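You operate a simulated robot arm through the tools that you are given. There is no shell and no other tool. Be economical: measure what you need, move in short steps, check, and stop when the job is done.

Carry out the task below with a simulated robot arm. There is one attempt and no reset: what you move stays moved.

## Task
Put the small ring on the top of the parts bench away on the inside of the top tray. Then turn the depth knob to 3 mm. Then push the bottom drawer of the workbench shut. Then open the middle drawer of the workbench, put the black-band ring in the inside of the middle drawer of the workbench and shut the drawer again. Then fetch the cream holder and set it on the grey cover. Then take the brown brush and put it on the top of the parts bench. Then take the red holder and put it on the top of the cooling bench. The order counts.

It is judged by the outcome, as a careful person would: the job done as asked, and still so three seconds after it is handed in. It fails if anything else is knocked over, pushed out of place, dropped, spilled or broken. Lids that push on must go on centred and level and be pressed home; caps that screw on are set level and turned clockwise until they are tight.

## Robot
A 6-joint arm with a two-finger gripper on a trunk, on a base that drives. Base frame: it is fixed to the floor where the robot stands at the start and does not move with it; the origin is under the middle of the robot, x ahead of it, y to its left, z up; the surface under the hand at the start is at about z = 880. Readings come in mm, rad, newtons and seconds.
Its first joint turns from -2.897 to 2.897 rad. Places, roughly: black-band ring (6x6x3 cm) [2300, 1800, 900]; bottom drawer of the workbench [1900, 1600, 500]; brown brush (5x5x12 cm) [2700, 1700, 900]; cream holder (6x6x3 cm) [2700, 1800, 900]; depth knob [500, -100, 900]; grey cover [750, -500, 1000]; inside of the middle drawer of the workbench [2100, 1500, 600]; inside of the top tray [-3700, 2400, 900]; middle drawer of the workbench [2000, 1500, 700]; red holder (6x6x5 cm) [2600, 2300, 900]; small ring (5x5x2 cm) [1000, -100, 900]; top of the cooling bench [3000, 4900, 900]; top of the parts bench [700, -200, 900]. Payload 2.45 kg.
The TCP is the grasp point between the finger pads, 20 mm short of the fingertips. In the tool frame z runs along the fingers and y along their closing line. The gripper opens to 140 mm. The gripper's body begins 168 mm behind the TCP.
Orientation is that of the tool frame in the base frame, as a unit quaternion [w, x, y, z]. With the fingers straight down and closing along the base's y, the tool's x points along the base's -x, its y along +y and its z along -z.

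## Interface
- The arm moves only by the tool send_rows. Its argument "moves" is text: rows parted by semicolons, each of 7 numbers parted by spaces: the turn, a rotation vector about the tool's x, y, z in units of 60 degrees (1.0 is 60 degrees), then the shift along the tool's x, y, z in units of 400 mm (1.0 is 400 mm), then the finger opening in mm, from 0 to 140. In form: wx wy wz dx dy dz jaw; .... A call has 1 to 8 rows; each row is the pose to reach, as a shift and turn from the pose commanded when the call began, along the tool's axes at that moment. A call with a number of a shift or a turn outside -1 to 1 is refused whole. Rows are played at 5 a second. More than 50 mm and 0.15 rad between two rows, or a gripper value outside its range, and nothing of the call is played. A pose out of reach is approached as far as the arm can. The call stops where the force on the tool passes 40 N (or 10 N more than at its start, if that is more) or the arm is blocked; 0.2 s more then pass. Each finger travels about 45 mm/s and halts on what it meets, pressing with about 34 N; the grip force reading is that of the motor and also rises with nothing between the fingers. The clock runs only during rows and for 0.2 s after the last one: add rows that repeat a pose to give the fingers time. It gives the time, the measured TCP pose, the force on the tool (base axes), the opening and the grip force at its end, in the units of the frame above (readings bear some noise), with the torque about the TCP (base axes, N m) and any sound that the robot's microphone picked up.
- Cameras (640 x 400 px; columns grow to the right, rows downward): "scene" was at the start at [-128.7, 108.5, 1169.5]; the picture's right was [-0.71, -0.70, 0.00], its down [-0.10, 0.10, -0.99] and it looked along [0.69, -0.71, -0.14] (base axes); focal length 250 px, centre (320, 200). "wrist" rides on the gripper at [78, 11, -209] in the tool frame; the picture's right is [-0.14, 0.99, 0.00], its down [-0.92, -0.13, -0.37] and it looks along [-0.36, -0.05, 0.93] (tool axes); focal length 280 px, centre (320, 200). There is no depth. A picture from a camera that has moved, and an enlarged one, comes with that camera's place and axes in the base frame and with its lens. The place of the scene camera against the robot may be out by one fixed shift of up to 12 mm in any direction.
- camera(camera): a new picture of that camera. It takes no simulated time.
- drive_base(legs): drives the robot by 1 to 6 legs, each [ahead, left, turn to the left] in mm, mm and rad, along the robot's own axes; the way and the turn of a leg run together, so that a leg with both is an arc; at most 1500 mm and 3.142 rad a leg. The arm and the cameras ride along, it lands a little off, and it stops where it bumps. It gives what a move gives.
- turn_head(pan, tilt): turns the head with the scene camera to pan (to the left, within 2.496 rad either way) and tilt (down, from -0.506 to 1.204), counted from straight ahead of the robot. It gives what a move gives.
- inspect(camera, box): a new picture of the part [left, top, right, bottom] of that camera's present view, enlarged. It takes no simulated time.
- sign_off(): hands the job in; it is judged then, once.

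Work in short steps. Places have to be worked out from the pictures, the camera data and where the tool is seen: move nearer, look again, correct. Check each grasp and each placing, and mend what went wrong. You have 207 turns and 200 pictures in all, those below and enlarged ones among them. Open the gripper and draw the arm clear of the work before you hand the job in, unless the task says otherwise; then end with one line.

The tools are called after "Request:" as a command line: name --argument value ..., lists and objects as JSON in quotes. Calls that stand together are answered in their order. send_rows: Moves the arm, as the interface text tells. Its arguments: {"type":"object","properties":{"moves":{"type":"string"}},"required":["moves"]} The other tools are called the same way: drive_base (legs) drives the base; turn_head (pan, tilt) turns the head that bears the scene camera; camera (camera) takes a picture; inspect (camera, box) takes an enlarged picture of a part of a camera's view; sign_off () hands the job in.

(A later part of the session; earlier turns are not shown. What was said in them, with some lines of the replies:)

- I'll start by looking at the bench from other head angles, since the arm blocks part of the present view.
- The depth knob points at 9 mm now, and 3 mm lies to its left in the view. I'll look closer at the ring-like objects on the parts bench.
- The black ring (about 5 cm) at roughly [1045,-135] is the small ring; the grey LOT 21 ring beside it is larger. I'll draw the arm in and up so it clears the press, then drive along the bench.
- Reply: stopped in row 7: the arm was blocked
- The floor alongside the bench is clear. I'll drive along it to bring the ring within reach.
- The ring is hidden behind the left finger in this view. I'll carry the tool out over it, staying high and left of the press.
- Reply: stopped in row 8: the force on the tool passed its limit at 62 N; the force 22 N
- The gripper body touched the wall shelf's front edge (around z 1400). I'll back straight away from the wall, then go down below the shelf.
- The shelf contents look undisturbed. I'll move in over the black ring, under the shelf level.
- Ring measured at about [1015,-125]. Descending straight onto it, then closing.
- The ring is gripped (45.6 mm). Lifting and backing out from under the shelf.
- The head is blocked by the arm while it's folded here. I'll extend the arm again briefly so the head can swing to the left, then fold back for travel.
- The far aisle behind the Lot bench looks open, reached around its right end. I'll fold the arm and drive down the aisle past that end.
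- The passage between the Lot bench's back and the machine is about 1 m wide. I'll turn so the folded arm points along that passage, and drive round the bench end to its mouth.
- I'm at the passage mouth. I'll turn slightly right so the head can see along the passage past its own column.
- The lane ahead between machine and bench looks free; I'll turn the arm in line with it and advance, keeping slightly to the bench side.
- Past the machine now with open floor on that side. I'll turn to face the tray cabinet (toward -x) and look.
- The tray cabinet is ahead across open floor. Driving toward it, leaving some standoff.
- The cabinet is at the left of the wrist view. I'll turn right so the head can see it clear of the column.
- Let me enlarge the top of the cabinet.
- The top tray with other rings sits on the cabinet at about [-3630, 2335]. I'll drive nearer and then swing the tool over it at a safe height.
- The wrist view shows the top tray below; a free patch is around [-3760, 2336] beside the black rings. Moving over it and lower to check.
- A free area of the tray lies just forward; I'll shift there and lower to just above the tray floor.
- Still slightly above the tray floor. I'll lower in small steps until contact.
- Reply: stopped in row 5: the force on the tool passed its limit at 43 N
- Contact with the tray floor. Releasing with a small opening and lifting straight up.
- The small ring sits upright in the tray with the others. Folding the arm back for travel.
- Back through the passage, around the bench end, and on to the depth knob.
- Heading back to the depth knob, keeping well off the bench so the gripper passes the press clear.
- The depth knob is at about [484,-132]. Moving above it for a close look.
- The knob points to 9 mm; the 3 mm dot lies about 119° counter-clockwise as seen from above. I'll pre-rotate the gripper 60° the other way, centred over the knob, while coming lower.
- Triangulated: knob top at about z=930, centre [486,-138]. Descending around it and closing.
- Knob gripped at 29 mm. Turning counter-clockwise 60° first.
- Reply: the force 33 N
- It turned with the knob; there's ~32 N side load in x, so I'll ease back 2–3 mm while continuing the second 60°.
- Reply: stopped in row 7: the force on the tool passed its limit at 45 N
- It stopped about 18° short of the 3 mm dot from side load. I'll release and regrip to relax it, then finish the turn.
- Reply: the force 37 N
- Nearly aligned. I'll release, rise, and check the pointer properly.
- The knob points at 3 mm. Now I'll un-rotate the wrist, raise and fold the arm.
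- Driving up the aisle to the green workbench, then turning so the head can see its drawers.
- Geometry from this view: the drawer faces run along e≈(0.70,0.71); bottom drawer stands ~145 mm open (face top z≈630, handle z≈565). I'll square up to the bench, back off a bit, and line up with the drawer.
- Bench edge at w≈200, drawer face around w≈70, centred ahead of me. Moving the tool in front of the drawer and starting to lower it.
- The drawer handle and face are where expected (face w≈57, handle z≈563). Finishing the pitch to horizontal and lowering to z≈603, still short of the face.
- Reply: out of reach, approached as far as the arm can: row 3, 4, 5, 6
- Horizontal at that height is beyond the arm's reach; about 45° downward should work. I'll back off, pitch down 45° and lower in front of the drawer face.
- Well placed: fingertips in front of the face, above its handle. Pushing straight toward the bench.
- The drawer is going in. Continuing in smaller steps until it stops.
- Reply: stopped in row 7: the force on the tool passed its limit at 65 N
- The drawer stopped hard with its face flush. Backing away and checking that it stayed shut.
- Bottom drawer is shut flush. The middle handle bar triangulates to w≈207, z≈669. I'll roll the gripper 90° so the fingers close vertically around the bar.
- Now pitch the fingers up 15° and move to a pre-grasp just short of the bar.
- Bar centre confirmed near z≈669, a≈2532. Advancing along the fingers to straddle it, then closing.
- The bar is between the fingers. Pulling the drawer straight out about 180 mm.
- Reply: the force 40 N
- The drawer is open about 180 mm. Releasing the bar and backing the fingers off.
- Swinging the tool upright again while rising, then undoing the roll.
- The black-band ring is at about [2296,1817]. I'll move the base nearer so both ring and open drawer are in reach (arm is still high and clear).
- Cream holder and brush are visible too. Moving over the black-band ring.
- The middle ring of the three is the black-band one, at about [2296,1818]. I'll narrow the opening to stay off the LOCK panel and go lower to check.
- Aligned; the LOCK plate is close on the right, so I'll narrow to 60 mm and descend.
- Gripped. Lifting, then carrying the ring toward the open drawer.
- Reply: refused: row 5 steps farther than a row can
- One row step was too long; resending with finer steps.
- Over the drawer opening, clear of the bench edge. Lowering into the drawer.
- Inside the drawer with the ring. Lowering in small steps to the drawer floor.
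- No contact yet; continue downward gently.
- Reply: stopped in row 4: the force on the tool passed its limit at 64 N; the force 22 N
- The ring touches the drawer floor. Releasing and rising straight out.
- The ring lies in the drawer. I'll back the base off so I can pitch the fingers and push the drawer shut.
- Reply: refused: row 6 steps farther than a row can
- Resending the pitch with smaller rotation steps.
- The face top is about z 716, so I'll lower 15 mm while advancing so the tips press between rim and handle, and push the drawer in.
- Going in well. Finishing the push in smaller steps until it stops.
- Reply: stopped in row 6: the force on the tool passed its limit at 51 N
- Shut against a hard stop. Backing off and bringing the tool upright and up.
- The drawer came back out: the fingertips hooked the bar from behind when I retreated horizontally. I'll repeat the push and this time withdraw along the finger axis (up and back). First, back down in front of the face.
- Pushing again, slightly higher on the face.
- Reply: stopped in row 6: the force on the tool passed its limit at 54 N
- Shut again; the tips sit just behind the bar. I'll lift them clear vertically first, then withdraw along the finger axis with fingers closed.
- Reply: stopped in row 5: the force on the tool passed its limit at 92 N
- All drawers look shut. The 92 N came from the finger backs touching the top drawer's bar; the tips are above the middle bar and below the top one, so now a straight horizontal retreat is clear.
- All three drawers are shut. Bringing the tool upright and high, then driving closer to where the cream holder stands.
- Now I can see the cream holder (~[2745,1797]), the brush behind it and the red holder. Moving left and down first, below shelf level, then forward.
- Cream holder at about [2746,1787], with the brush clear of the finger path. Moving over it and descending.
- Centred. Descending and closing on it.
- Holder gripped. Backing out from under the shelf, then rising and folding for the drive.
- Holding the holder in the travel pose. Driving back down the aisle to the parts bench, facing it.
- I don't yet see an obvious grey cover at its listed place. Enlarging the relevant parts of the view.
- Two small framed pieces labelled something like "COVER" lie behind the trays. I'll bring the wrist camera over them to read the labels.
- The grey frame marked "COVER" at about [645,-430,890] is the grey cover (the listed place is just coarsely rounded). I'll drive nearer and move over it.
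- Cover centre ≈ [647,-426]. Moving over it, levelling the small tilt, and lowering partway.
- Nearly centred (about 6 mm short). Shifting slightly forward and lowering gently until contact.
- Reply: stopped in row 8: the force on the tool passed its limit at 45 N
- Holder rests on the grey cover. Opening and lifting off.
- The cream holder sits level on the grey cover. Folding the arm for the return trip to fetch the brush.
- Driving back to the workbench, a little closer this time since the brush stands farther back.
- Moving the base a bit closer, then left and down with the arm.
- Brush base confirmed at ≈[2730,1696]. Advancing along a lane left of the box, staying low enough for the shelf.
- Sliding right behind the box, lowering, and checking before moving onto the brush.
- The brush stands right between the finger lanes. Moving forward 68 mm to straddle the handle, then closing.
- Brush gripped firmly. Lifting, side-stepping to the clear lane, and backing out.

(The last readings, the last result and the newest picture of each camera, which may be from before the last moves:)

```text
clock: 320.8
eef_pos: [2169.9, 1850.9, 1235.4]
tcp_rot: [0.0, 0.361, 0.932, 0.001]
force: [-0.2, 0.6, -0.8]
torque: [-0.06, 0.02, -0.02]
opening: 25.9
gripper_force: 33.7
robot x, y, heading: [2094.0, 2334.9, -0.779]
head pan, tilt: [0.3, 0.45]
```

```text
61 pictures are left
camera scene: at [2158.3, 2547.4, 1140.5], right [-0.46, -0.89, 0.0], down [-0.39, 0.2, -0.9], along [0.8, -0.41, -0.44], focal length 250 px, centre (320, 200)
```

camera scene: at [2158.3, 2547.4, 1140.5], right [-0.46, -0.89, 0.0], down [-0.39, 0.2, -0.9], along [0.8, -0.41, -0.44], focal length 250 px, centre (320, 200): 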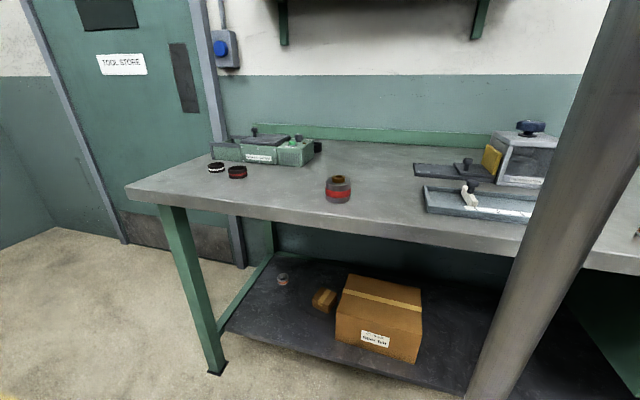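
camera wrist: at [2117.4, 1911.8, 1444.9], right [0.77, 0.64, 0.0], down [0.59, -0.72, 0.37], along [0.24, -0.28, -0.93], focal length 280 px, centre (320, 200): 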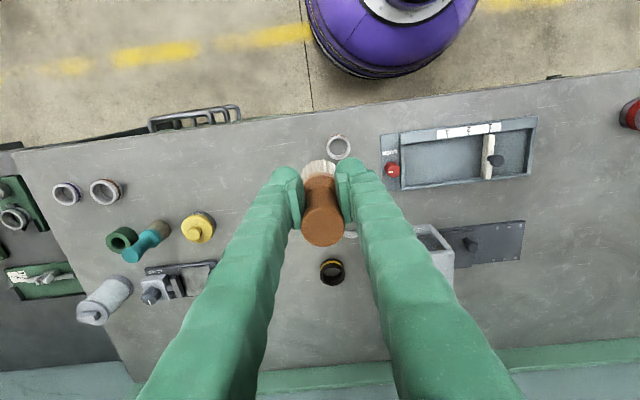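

Brush in travel pose. Driving to the left part of the parts bench.

Request:
drive_base --legs '[[-242, -653, 0], [50, -1000, 0], [277, -946, 0]]'

Request:
camera --camera "scene"

Request:
camera --camera "wrist"

```text
clock: 334.2
eef_pos: [417.0, -75.4, 1236.8]
tcp_rot: [0.001, 0.354, 0.935, 0.001]
force: [0.1, -0.8, -0.5]
torque: [-0.01, -0.02, 0.01]
opening: 25.7
gripper_force: 33.9
robot x, y, heading: [332.9, 404.7, -0.759]
head pan, tilt: [0.3, 0.45]
```

```text
60 pictures are left
camera scene: at [393.2, 619.8, 1140.5], right [-0.44, -0.9, 0.0], down [-0.39, 0.19, -0.9], along [0.81, -0.4, -0.44], focal length 250 px, centre (320, 200)
```

scene: 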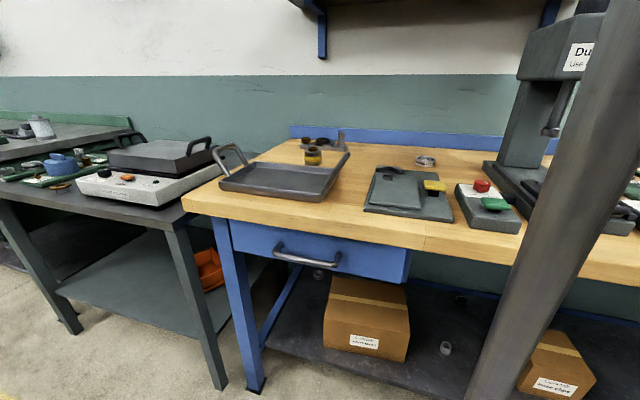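

```text
59 pictures are left
camera wrist: at [364.0, -16.3, 1444.7], right [0.76, 0.65, 0.0], down [0.61, -0.7, 0.37], along [0.24, -0.28, -0.93], focal length 280 px, centre (320, 200)
```

wrist: 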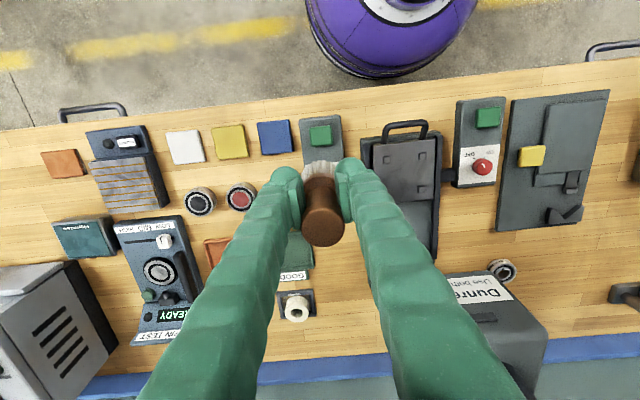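

The tool must go around the press. I'll drive left along the bench so the free spot near [1020,65] is straight ahead, then move the arm left of the press before reaching forward.

Request:
drive_base --legs '[[0, 240, 0]]'

Request:
send_rows --moves "0 0 0 0 0.1 0 15; 0 0 0 0 0.2 0 15; 0 0 0 0 0.3 0 15; 0 0 0 0 0.4 0 15; 0 0 0 0 0.5 0 15; 0 0 0 -0.05 0.58 0.05 15; 0 0 0 -0.1 0.62 0.1 15; 0 0 0 -0.15 0.64 0.15 15"

Request:
camera --camera "wrist"

Request:
camera --camera "scene"

```text
clock: 336.0
eef_pos: [582.0, 97.7, 1235.4]
tcp_rot: [0.002, 0.353, 0.936, 0.001]
force: [0.0, -0.2, -0.3]
torque: [0.0, -0.01, -0.01]
opening: 25.5
gripper_force: 33.3
robot x, y, heading: [494.6, 574.6, -0.762]
head pan, tilt: [0.3, 0.45]
```

```text
clock: 337.8
eef_pos: [797.3, 250.0, 1177.9]
tcp_rot: [0.001, 0.353, 0.936, 0.0]
force: [0.3, 0.6, -0.8]
torque: [-0.03, -0.02, -0.02]
opening: 25.7
gripper_force: 33.6
robot x, y, heading: [494.3, 576.4, -0.758]
head pan, tilt: [0.3, 0.45]
```

```text
58 pictures are left
camera wrist: at [744.0, 310.0, 1386.8], right [0.76, 0.65, 0.0], down [0.61, -0.7, 0.37], along [0.24, -0.28, -0.93], focal length 280 px, centre (320, 200)
```

wrist: 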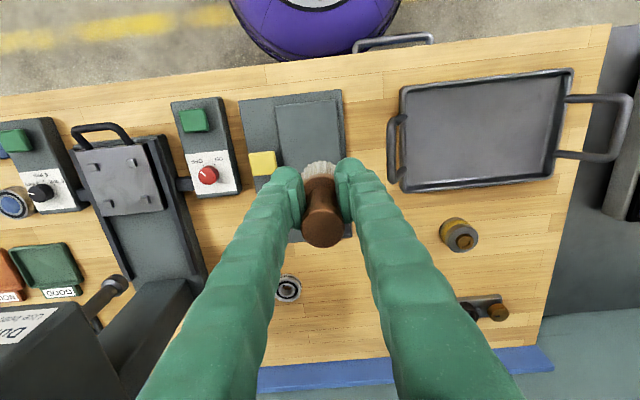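

```text
57 pictures are left
camera scene: at [557.1, 793.9, 1140.5], right [-0.44, -0.9, 0.0], down [-0.39, 0.19, -0.9], along [0.81, -0.4, -0.44], focal length 250 px, centre (320, 200)
```

scene: 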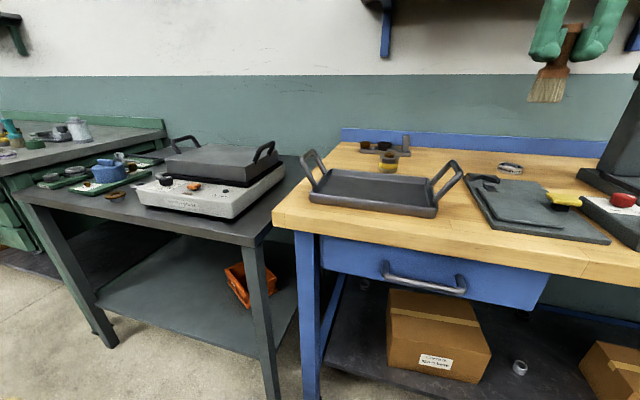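

Free wood around [1045,80], between the LOT 21 ring and the roll. Reaching forward and lowering over it.

Request:
send_rows --moves "0 0 0 -0.107 0.013 0.04 15; 0 0 0 -0.214 0.026 0.09 15; 0 0 0 -0.321 0.039 0.14 15; 0 0 0 -0.428 0.052 0.19 15; 0 0 0 -0.535 0.065 0.24 15; 0 0 0 -0.642 0.078 0.3 15; 0 0 0 -0.747 0.09 0.36 15; 0 0 0 -0.747 0.09 0.42 15"

Request:
camera --camera "wrist"

Request:
camera --camera "scene"

```text
clock: 339.6
eef_pos: [1045.7, 79.3, 1007.9]
tcp_rot: [0.001, 0.353, 0.936, 0.0]
force: [-0.5, 0.3, -0.8]
torque: [0.0, -0.01, -0.01]
opening: 25.3
gripper_force: 33.8
robot x, y, heading: [495.1, 578.1, -0.76]
head pan, tilt: [0.3, 0.45]
```

```text
56 pictures are left
camera wrist: at [991.7, 139.4, 1217.5], right [0.76, 0.65, 0.0], down [0.61, -0.7, 0.37], along [0.24, -0.28, -0.93], focal length 280 px, centre (320, 200)
```

wrist: 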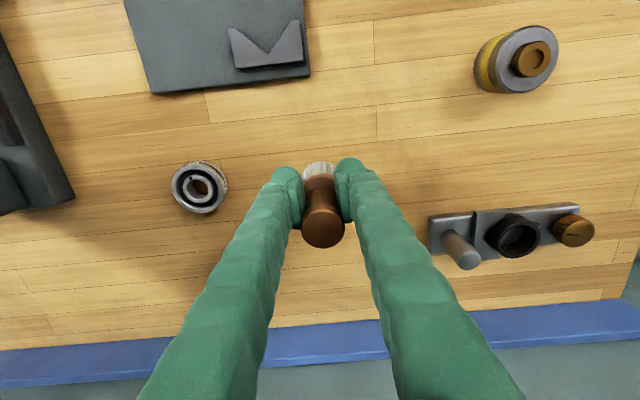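

```text
55 pictures are left
camera scene: at [557.2, 793.7, 1140.5], right [-0.44, -0.9, 0.0], down [-0.39, 0.19, -0.9], along [0.81, -0.4, -0.44], focal length 250 px, centre (320, 200)
```

scene: 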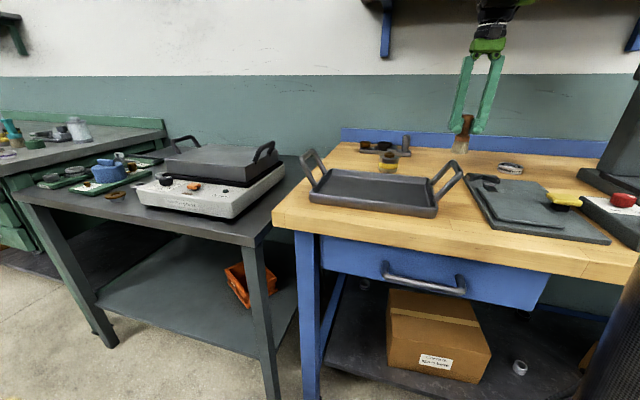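

The spot below is clear. Lowering to contact.

Request:
send_rows --moves "0 0 0 0 0 0.05 15; 0 0 0 0 0 0.095 15; 0 0 0 0 0 0.105 15; 0 0 0 0 0 0.1125 15; 0 0 0 0 0 0.12 15; 0 0 0 0 0 0.1275 15; 0 0 0 0 0 0.135 15; 0 0 0 0 0 0.1425 15"

Request:
inspect --camera "scene" --box '[400, 80, 560, 200]'

```text
clock: 341.4
eef_pos: [1045.1, 81.4, 952.6]
tcp_rot: [0.001, 0.352, 0.936, 0.0]
force: [-8.5, 6.0, 29.0]
torque: [-0.12, -0.2, 0.02]
opening: 24.8
gripper_force: 33.8
robot x, y, heading: [496.5, 576.6, -0.76]
head pan, tilt: [0.3, 0.45]
```

```text
3.33 times, centred on (480, 140) of scene
camera zoom: at [556.2, 794.6, 1140.4], right [-0.44, -0.9, 0.0], down [-0.39, 0.19, -0.9], along [0.81, -0.4, -0.43], focal length 832 px, centre (-213, 400)
```

zoom: 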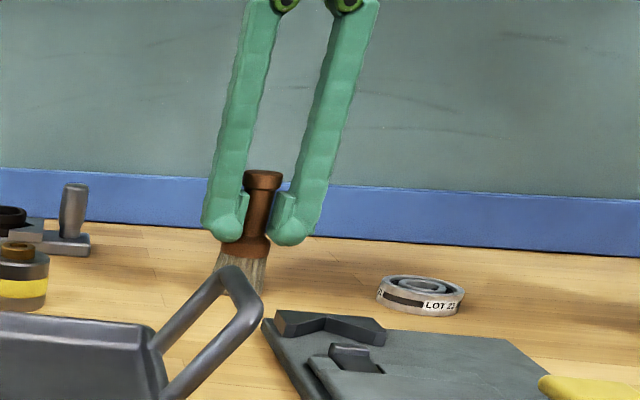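

Contact made. Relieving slightly, opening evenly and rising straight up.

Request:
send_rows --moves "0 0 0 0 0 -0.004 15; 0 0 0 0 0 -0.005 24; 0 0 0 0 0 -0.005 32; 0 0 0 0 0 -0.005 45; 0 0 0 0 0 -0.005 60; 0 0 0 0 0 -0.005 70; 0 0 0 0 0 -0.08 70; 0 0 0 0 0 -0.17 70"

Request:
camera --camera "wrist"

Request:
inspect --camera "scene" --box '[400, 80, 560, 200]'

```text
clock: 343.2
eef_pos: [1046.2, 79.2, 1020.9]
tcp_rot: [0.001, 0.353, 0.936, 0.001]
force: [0.3, -0.2, 0.0]
torque: [0.03, 0.01, -0.05]
opening: 70.0
gripper_force: 0.0
robot x, y, heading: [495.8, 579.1, -0.759]
head pan, tilt: [0.3, 0.45]
```

```text
53 pictures are left
camera wrist: at [993.6, 139.7, 1229.7], right [0.76, 0.65, 0.0], down [0.61, -0.7, 0.37], along [0.24, -0.28, -0.93], focal length 280 px, centre (320, 200)
```

wrist: 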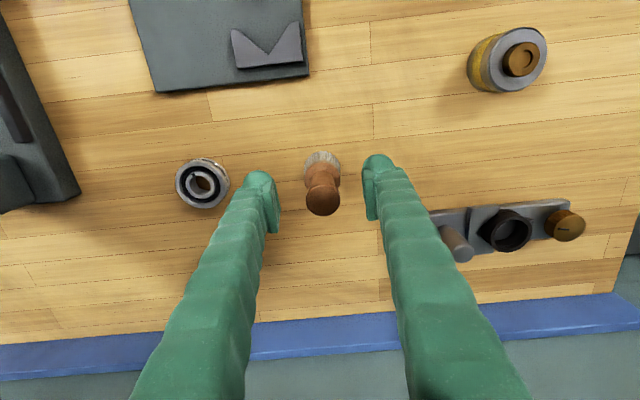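

```text
3.33 times, centred on (480, 140) of scene
camera zoom: at [557.3, 793.7, 1140.5], right [-0.44, -0.9, 0.0], down [-0.39, 0.19, -0.9], along [0.81, -0.4, -0.44], focal length 832 px, centre (-213, 400)
```

zoom: 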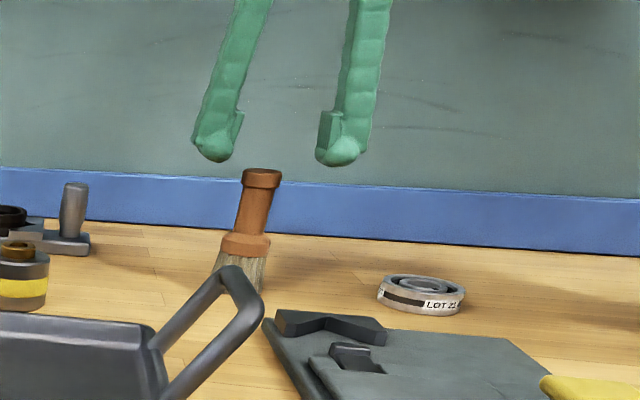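

The brush stands on the parts bench. Folding the arm, then off to the red holder.

Request:
send_rows --moves "0 0 0 0.04 0 -0.05 70; 0 0 0 0.12 0 -0.1 70; 0 0 0 0.2 0 -0.15 70; 0 0 0 0.29 0 -0.2 70; 0 0 0 0.38 0 -0.25 70; 0 0 0 0.47 0 -0.3 70; 0 0 0 0.56 0 -0.35 70; 0 0 0 0.65 0 -0.4 70"

Request:
send_rows --moves "0 0 0 0.03 -0.1 -0.01 70; 0 0 0 0.06 -0.2 -0.02 70; 0 0 0 0.09 -0.3 -0.04 70; 0 0 0 0.12 -0.4 -0.06 70; 0 0 0 0.15 -0.5 -0.08 70; 0 0 0 0.18 -0.6 -0.1 70; 0 0 0 0.21 -0.7 -0.11 70; 0 0 0 0.23 -0.74 -0.11 70"

```text
clock: 345.0
eef_pos: [851.6, 253.3, 1177.9]
tcp_rot: [0.001, 0.353, 0.936, 0.001]
force: [1.0, 1.0, -0.6]
torque: [0.02, 0.05, 0.02]
opening: 70.0
gripper_force: 0.1
robot x, y, heading: [493.5, 580.4, -0.759]
head pan, tilt: [0.3, 0.45]
```

```text
clock: 346.8
eef_pos: [586.8, 87.8, 1223.5]
tcp_rot: [0.001, 0.352, 0.936, 0.001]
force: [-0.3, 0.4, -0.3]
torque: [-0.03, 0.0, -0.01]
opening: 70.1
gripper_force: 0.1
robot x, y, heading: [494.8, 580.7, -0.756]
head pan, tilt: [0.3, 0.45]
```

Request:
drive_base --legs '[[-269, 725, 0], [-29, 1000, 0], [101, 957, -0.03]]'

Request:
camera --camera "scene"

Request:
camera --camera "wrist"

```text
clock: 360.4
eef_pos: [2273.2, 2162.6, 1223.1]
tcp_rot: [0.001, 0.371, 0.929, 0.0]
force: [-0.3, -0.2, 0.5]
torque: [0.0, 0.01, 0.02]
opening: 69.9
gripper_force: 0.1
robot x, y, heading: [2205.2, 2657.4, -0.799]
head pan, tilt: [0.3, 0.45]
```

```text
51 pictures are left
camera scene: at [2273.6, 2868.5, 1140.5], right [-0.48, -0.88, 0.0], down [-0.38, 0.21, -0.9], along [0.79, -0.43, -0.44], focal length 250 px, centre (320, 200)
```

scene: 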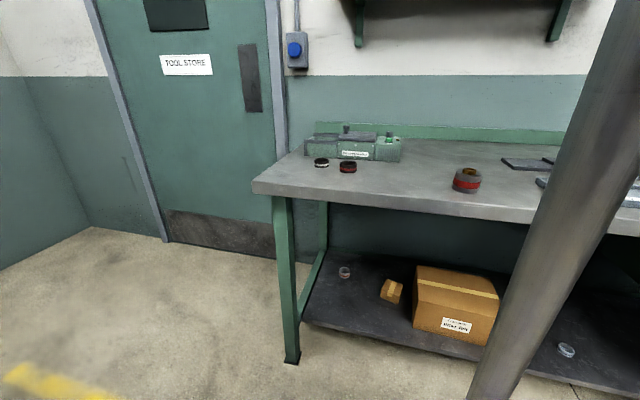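

```text
50 pictures are left
camera wrist: at [2223.0, 2225.4, 1432.0], right [0.78, 0.62, 0.0], down [0.58, -0.73, 0.37], along [0.23, -0.29, -0.93], focal length 280 px, centre (320, 200)
```

wrist: 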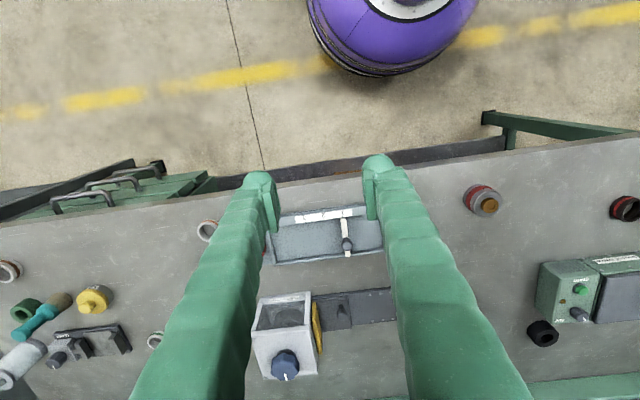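

The red-banded holder is at about [2600,2265]. Moving over it.

Request:
send_rows --moves "0 0 0 -0.052 0.094 0.045 90; 0 0 0 -0.104 0.188 0.09 90; 0 0 0 -0.156 0.282 0.135 90; 0 0 0 -0.208 0.376 0.18 90; 0 0 0 -0.26 0.47 0.225 90; 0 0 0 -0.313 0.564 0.27 90; 0 0 0 -0.365 0.658 0.315 90; 0 0 0 -0.42 0.75 0.36 90"

Request:
camera --camera "wrist"

```text
clock: 362.2
eef_pos: [2601.9, 2265.4, 1080.0]
tcp_rot: [0.001, 0.371, 0.928, 0.0]
force: [-0.2, 0.3, -0.4]
torque: [-0.04, -0.03, 0.0]
opening: 89.7
gripper_force: 0.1
robot x, y, heading: [2202.4, 2651.1, -0.795]
head pan, tilt: [0.3, 0.45]
```

```text
49 pictures are left
camera wrist: at [2551.3, 2328.0, 1289.1], right [0.78, 0.62, 0.0], down [0.58, -0.73, 0.37], along [0.23, -0.29, -0.93], focal length 280 px, centre (320, 200)
```

wrist: 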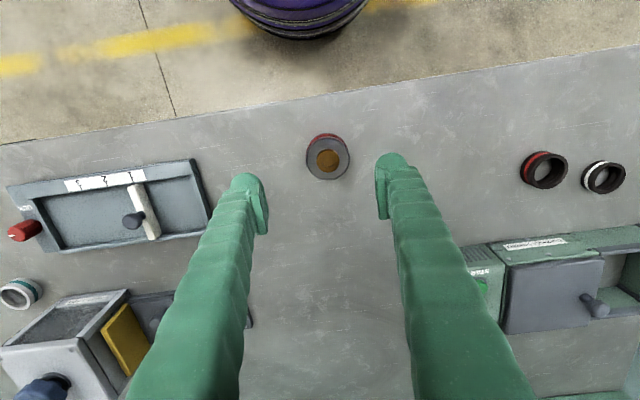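

Centre refined to [2614,2268]. Descending to grip its body.

Request:
send_rows --moves "0 0 0 -0.017 0.025 0.1 90; 0 0 0 -0.017 0.025 0.2 90; 0 0 0 -0.017 0.025 0.3 90; 0 0 0 -0.017 0.025 0.38 90; 0 0 0 -0.017 0.025 0.43 90; 0 0 0 -0.017 0.025 0.43 65; 0 0 0 -0.017 0.025 0.43 45; 0 0 0 -0.017 0.025 0.43 45"

Request:
camera --camera "wrist"

Request:
inspect --camera "scene" --box '[390, 110, 550, 220]'

```text
clock: 364.0
eef_pos: [2614.6, 2267.9, 906.1]
tcp_rot: [0.001, 0.372, 0.928, 0.0]
force: [-2.2, -1.9, 0.1]
torque: [-0.12, 0.04, -0.04]
opening: 58.6
gripper_force: 29.3
robot x, y, heading: [2206.6, 2652.2, -0.796]
head pan, tilt: [0.3, 0.45]
```

```text
48 pictures are left
camera wrist: at [2564.3, 2330.1, 1115.2], right [0.78, 0.62, 0.0], down [0.58, -0.73, 0.37], along [0.23, -0.29, -0.93], focal length 280 px, centre (320, 200)
```

wrist: 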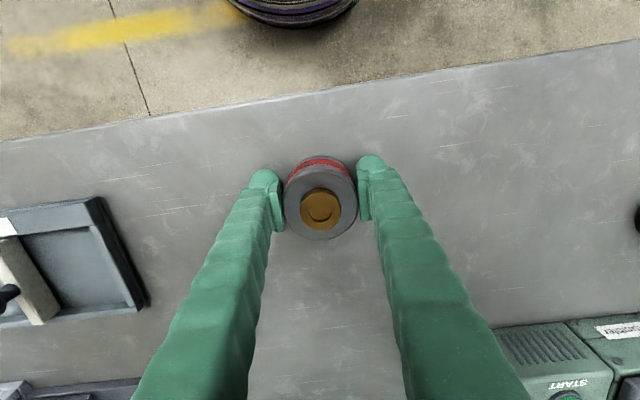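

```text
3.64 times, centred on (470, 165) of scene
camera zoom: at [2273.6, 2868.4, 1140.5], right [-0.48, -0.88, 0.0], down [-0.38, 0.21, -0.9], along [0.79, -0.43, -0.44], focal length 908 px, centre (-226, 327)
```

zoom: 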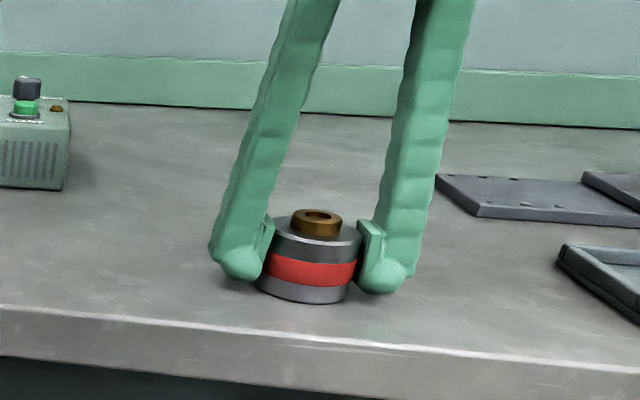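

Gripped at 58.6 mm. Lifting and folding.

Request:
send_rows --moves "0 0 0 0 0 -0.1 45; 0 0 0 0.06 0 -0.2 45; 0 0 0 0.12 0 -0.3 45; 0 0 0 0.18 0 -0.4 45; 0 0 0 0.24 0 -0.5 45; 0 0 0 0.31 0 -0.6 45; 0 0 0 0.38 0 -0.7 45; 0 0 0 0.44 0 -0.8 45"

Request:
send_rows --moves "0 0 0 0 -0.107 0 45; 0 0 0 0 -0.214 0 45; 0 0 0 0 -0.321 0 45; 0 0 0 0 -0.428 0 45; 0 0 0 0 -0.535 0 45; 0 0 0 0 -0.642 0 45; 0 0 0 0 -0.74 0 45"

Request:
drive_base --legs '[[-250, 0, 0]]'

Request:
turn_head --pan 1.6 --tilt 0.4

Request:
camera --camera "scene"

Request:
camera --camera "wrist"

```text
clock: 365.8
eef_pos: [2485.2, 2386.6, 1227.4]
tcp_rot: [0.001, 0.372, 0.928, 0.0]
force: [0.7, -0.5, -5.7]
torque: [0.06, 0.05, 0.01]
opening: 58.3
gripper_force: 34.4
robot x, y, heading: [2205.2, 2656.4, -0.801]
head pan, tilt: [0.3, 0.45]
```

```text
clock: 367.4
eef_pos: [2281.6, 2172.0, 1225.7]
tcp_rot: [0.001, 0.371, 0.929, 0.0]
force: [-0.5, 0.6, -6.0]
torque: [-0.06, -0.01, 0.03]
opening: 58.5
gripper_force: 34.0
robot x, y, heading: [2204.7, 2655.6, -0.797]
head pan, tilt: [0.3, 0.45]
```

```text
clock: 369.2
eef_pos: [2104.0, 2355.9, 1225.1]
tcp_rot: [0.001, 0.371, 0.929, 0.001]
force: [-0.5, 0.8, -6.2]
torque: [0.0, 0.0, 0.01]
opening: 58.7
gripper_force: 33.9
robot x, y, heading: [2023.3, 2836.2, -0.8]
head pan, tilt: [0.3, 0.45]
```

```text
clock: 370.7
eef_pos: [2102.4, 2356.0, 1225.7]
tcp_rot: [0.001, 0.371, 0.929, 0.001]
force: [-0.3, 0.6, -5.8]
torque: [-0.01, 0.01, -0.01]
opening: 58.6
gripper_force: 33.9
robot x, y, heading: [2023.4, 2835.9, -0.797]
head pan, tilt: [1.6, 0.4]
```

```text
46 pictures are left
camera scene: at [2076.8, 3162.9, 1145.2], right [0.72, -0.69, 0.0], down [-0.27, -0.28, -0.92], along [0.64, 0.66, -0.39], focal length 250 px, centre (320, 200)
```

scene: 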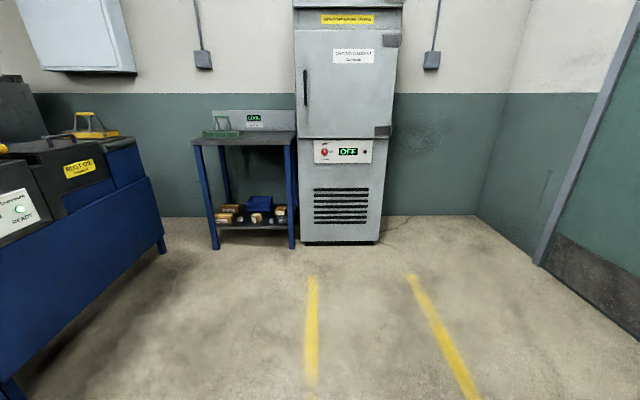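

```text
45 pictures are left
camera wrist: at [2052.2, 2417.4, 1435.0], right [0.78, 0.62, 0.0], down [0.58, -0.73, 0.37], along [0.23, -0.29, -0.93], focal length 280 px, centre (320, 200)
```

wrist: 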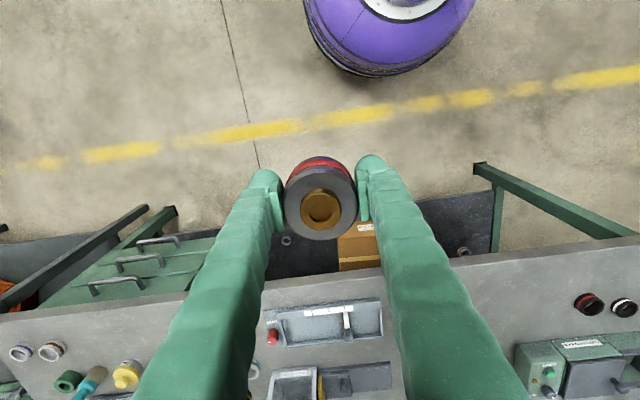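

The cooling bench is the small blue table with the COOL panel, centre about [3015,4915]. Driving there and turning to face it.

Request:
drive_base --legs '[[-378, 704, 0], [-378, 704, 0], [0, 0, 1.62]]'

Request:
turn_head --pan 0.3 --tilt 0.4

Request:
camera --camera "scene"

Request:
camera --camera "wrist"

```text
clock: 382.8
eef_pos: [2997.6, 4438.6, 1226.2]
tcp_rot: [0.001, -0.392, 0.92, 0.001]
force: [0.5, 0.2, -5.7]
torque: [-0.01, 0.04, 0.02]
opening: 58.4
gripper_force: 34.3
robot x, y, heading: [2513.1, 4360.9, 0.77]
head pan, tilt: [1.6, 0.4]
```

```text
clock: 384.2
eef_pos: [2997.6, 4438.9, 1225.2]
tcp_rot: [0.0, -0.39, 0.921, 0.001]
force: [-0.4, 0.5, -7.4]
torque: [-0.03, 0.06, 0.02]
opening: 58.4
gripper_force: 34.3
robot x, y, heading: [2514.8, 4367.3, 0.767]
head pan, tilt: [0.3, 0.4]
```

```text
44 pictures are left
camera scene: at [2297.4, 4440.0, 1145.2], right [0.88, -0.48, 0.0], down [-0.19, -0.34, -0.92], along [0.45, 0.81, -0.39], focal length 250 px, centre (320, 200)
```

scene: 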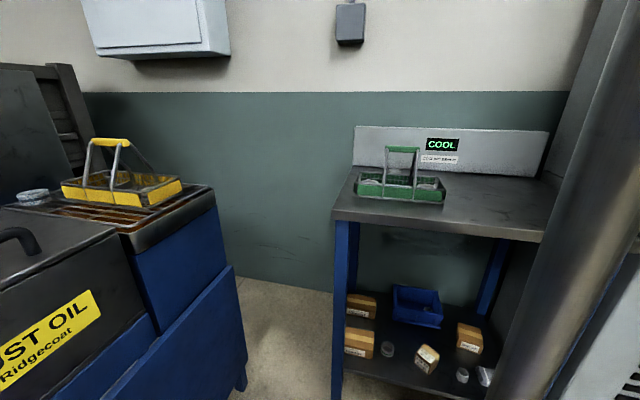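

```text
43 pictures are left
camera wrist: at [2935.0, 4390.1, 1434.9], right [-0.62, 0.79, 0.0], down [0.73, 0.57, 0.37], along [0.29, 0.23, -0.93], focal length 280 px, centre (320, 200)
```

wrist: 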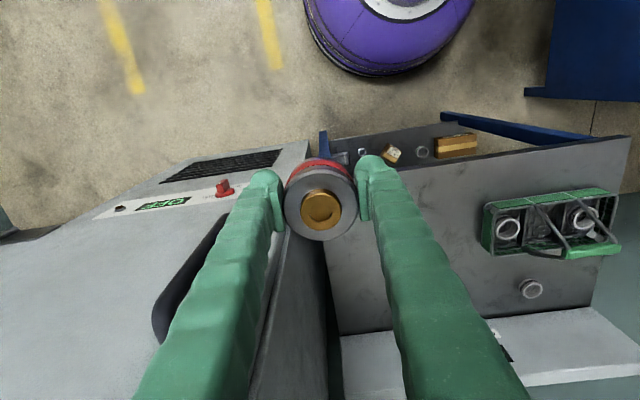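

The tool is close to the cabinet front, so I go left first, then forward and down over the clear part of the table around [3035,4775].

Request:
send_rows --moves "0 0 0 0 0.104 0 45; 0 0 0 0 0.208 0 45; 0 0 0 0 0.312 0 45; 0 0 0 -0.02 0.416 0.03 45; 0 0 0 -0.06 0.518 0.06 45; 0 0 0 -0.16 0.518 0.1 45; 0 0 0 -0.26 0.518 0.15 45; 0 0 0 -0.36 0.518 0.2 45"

Request:
send_rows --moves "0 0 0 -0.08 0 0.08 45; 0 0 0 -0.16 0 0.16 45; 0 0 0 -0.24 0 0.24 45; 0 0 0 -0.308 0 0.32 45; 0 0 0 -0.308 0 0.4 45; 0 0 0 -0.308 0 0.4 45"

Request:
camera --camera "wrist"

Request:
camera --camera "scene"

```text
clock: 386.0
eef_pos: [2954.3, 4688.3, 1145.1]
tcp_rot: [0.001, -0.391, 0.92, 0.001]
force: [-0.4, -0.1, -5.0]
torque: [0.04, -0.06, 0.0]
opening: 58.3
gripper_force: 34.0
robot x, y, heading: [2515.8, 4362.5, 0.767]
head pan, tilt: [0.3, 0.4]
```

```text
clock: 387.4
eef_pos: [3034.8, 4774.6, 986.5]
tcp_rot: [0.001, -0.39, 0.921, 0.001]
force: [-0.3, 0.1, -6.7]
torque: [-0.05, -0.02, -0.01]
opening: 58.0
gripper_force: 34.0
robot x, y, heading: [2517.5, 4365.6, 0.767]
head pan, tilt: [0.3, 0.4]
```

```text
42 pictures are left
camera wrist: at [2972.2, 4725.9, 1196.3], right [-0.62, 0.79, 0.0], down [0.73, 0.57, 0.37], along [0.29, 0.23, -0.93], focal length 280 px, centre (320, 200)
```

wrist: 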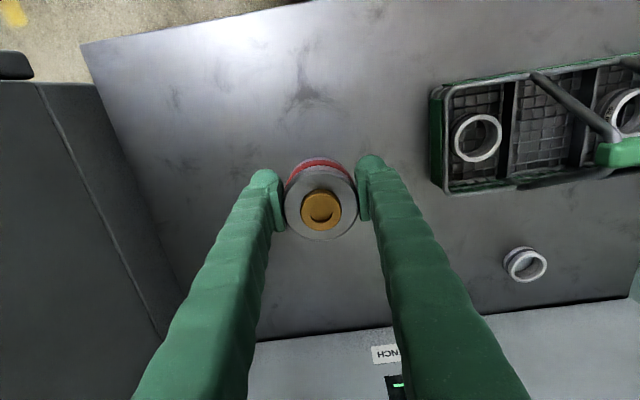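

```text
41 pictures are left
camera scene: at [2297.5, 4440.1, 1145.2], right [0.88, -0.48, 0.0], down [-0.19, -0.34, -0.92], along [0.45, 0.81, -0.39], focal length 250 px, centre (320, 200)
```

scene: 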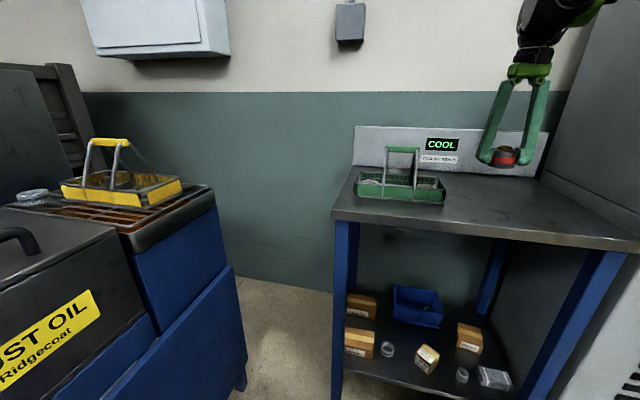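

Clear tabletop beneath. Lowering gently until the holder touches.

Request:
send_rows --moves "0 0 0 0 0 0.08 45; 0 0 0 0 0 0.15 45; 0 0 0 0 0 0.17 45; 0 0 0 0 0 0.18 45; 0 0 0 0 0 0.19 45; 0 0 0 0 0 0.2 45; 0 0 0 0 0 0.21 45; 0 0 0 0 0 0.22 45"

```text
clock: 389.2
eef_pos: [3035.5, 4777.3, 898.9]
tcp_rot: [0.001, -0.391, 0.92, 0.001]
force: [0.0, 0.3, -6.4]
torque: [0.0, 0.04, -0.01]
opening: 58.4
gripper_force: 33.6
robot x, y, heading: [2516.1, 4366.3, 0.765]
head pan, tilt: [0.3, 0.4]
```

No contact yet at TCP 899; continuing in small steps.

Request:
send_rows --moves "0 0 0 0 0 0.01 45; 0 0 0 0 0 0.02 45; 0 0 0 0 0 0.03 45; 0 0 0 0 0 0.04 45; 0 0 0 0 0 0.05 45; 0 0 0 0 0 0.06 45; 0 0 0 0 0 0.07 45; 0 0 0 0 0 0.08 45"

Request:
inspect --camera "scene" --box '[420, 100, 600, 220]'

```text
clock: 390.6
eef_pos: [3035.0, 4776.3, 878.5]
tcp_rot: [0.001, -0.391, 0.921, 0.0]
force: [-4.3, -3.4, 13.3]
torque: [0.17, -0.12, 0.12]
opening: 59.5
gripper_force: 34.0
robot x, y, heading: [2513.2, 4361.7, 0.766]
head pan, tilt: [0.3, 0.4]
stopped in row 6: the force on the tool passed its limit at 50 N (the readings are from after the stop); the commanded pose is now the measured one
```

```text
3.33 times, centred on (510, 160) of scene
camera zoom: at [2297.0, 4439.7, 1145.1], right [0.88, -0.48, 0.0], down [-0.19, -0.34, -0.92], along [0.45, 0.81, -0.39], focal length 832 px, centre (-313, 333)
```

zoom: 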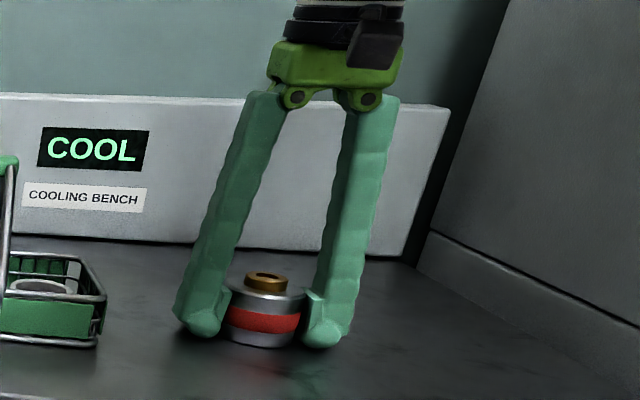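

Contact with the cooling bench. Releasing and rising.

Request:
send_rows --moves "0 0 0 0 0 -0.003 62; 0 0 0 0 0 -0.004 75; 0 0 0 0 0 -0.004 80; 0 0 0 0 0 -0.004 80; 0 0 0 0 0 -0.1 80; 0 0 0 0 0 -0.21 80; 0 0 0 0.03 0 -0.32 80; 0 0 0 0.08 0 -0.43 80"

Request:
camera --camera "wrist"

Request:
inspect --camera "scene" --box '[420, 100, 600, 220]'

```text
clock: 392.4
eef_pos: [3016.8, 4756.2, 1049.1]
tcp_rot: [0.001, -0.39, 0.921, 0.001]
force: [0.4, 0.2, 0.7]
torque: [-0.05, 0.02, -0.01]
opening: 79.8
gripper_force: 0.0
robot x, y, heading: [2513.8, 4363.4, 0.762]
head pan, tilt: [0.3, 0.4]
```

```text
39 pictures are left
camera wrist: at [2952.8, 4706.5, 1259.2], right [-0.62, 0.79, 0.0], down [0.73, 0.57, 0.37], along [0.29, 0.23, -0.93], focal length 280 px, centre (320, 200)
```

wrist: 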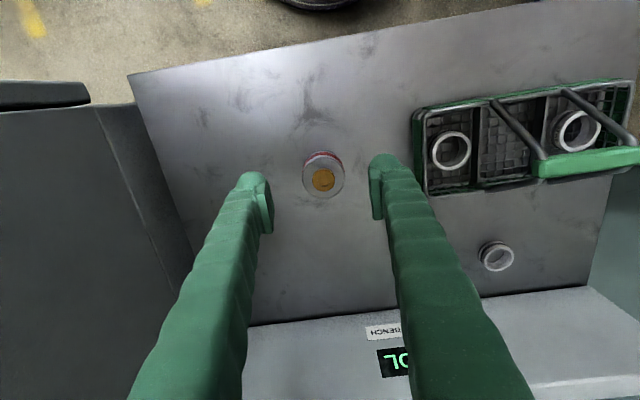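

```text
3.33 times, centred on (510, 160) of scene
camera zoom: at [2297.6, 4440.2, 1145.2], right [0.88, -0.48, 0.0], down [-0.19, -0.34, -0.92], along [0.45, 0.81, -0.39], focal length 832 px, centre (-313, 333)
```

zoom: 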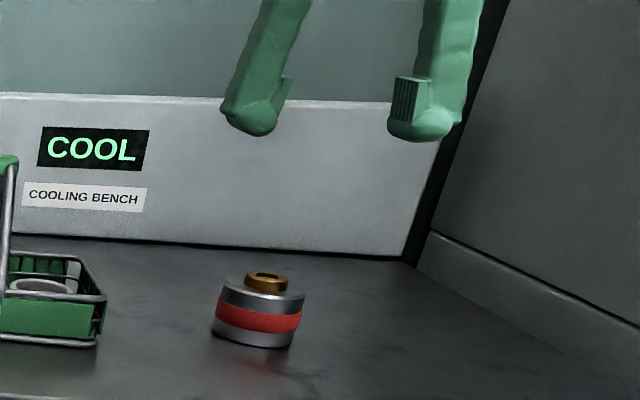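

The red holder stands upright on the cooling bench. Retracting the arm clear, then a final check of the drawers on the way.

Request:
send_rows --moves "0 0 0 0.08 0 -0.06 80; 0 0 0 0.16 0 -0.12 80; 0 0 0 0.25 0 -0.18 80; 0 0 0 0.34 0 -0.25 80; 0 0 0 0.43 0 -0.32 80; 0 0 0 0.5 0 -0.4 80; 0 0 0 0.5 -0.04 -0.43 80"

Request:
drive_base --legs '[[-300, 0, 0], [0, 0, -1.55], [700, -750, 0], [500, -600, 0]]'

Request:
camera --camera "scene"

```text
clock: 393.9
eef_pos: [2884.6, 4597.8, 1221.8]
tcp_rot: [0.001, -0.39, 0.921, 0.001]
force: [-0.8, 0.0, 0.9]
torque: [0.0, -0.02, 0.0]
opening: 80.1
gripper_force: 0.0
robot x, y, heading: [2513.8, 4363.6, 0.77]
head pan, tilt: [0.3, 0.4]
```

```text
clock: 408.4
eef_pos: [2484.4, 2001.9, 1220.0]
tcp_rot: [0.001, 0.35, 0.937, 0.001]
force: [0.1, 0.6, 0.3]
torque: [-0.01, 0.0, -0.01]
opening: 79.9
gripper_force: 0.1
robot x, y, heading: [2232.0, 2361.7, -0.752]
head pan, tilt: [0.3, 0.4]
```

```text
37 pictures are left
camera scene: at [2291.8, 2575.9, 1145.2], right [-0.44, -0.9, 0.0], down [-0.35, 0.17, -0.92], along [0.83, -0.4, -0.39], focal length 250 px, centre (320, 200)
```

scene: 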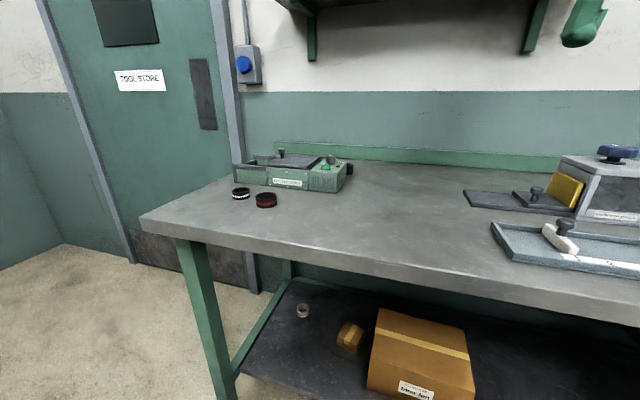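

Backing well clear of the bench and moving along to see the drawers.

Request:
drive_base --legs '[[-450, 0, 0], [0, -850, 0]]'

Request:
camera --camera "scene"

```text
clock: 415.2
eef_pos: [1584.3, 1692.5, 1220.6]
tcp_rot: [0.001, 0.346, 0.938, 0.0]
force: [-0.8, 0.1, -0.5]
torque: [0.03, -0.02, 0.01]
opening: 79.9
gripper_force: 0.0
robot x, y, heading: [1327.5, 2046.5, -0.742]
head pan, tilt: [0.3, 0.4]
```

```text
36 pictures are left
camera scene: at [1388.1, 2265.3, 1145.2], right [-0.43, -0.9, 0.0], down [-0.35, 0.17, -0.92], along [0.83, -0.4, -0.39], focal length 250 px, centre (320, 200)
```

scene: 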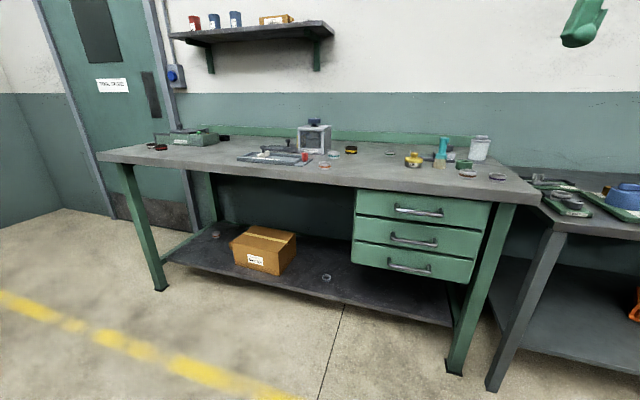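

Request:
inspect --camera "scene" --box '[330, 170, 510, 295]'

```text
3.20 times, centred on (420, 232) of scene
camera zoom: at [1388.1, 2265.3, 1145.2], right [-0.43, -0.9, 0.0], down [-0.35, 0.17, -0.92], along [0.83, -0.4, -0.39], focal length 799 px, centre (0, 96)
```

zoom: 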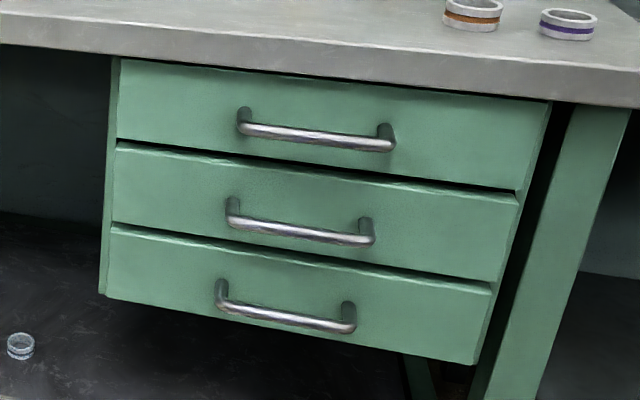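

All three drawers are flush, every item is placed, and the open gripper is clear of the work. Handing in.

Request:
sign_off

```text
The job is handed in.
```

All seven steps were done in order and the job is handed in; on the way the gripper bumped the parts-bench wall shelf (items looked undisturbed) and the middle drawer needed a second push to shut.
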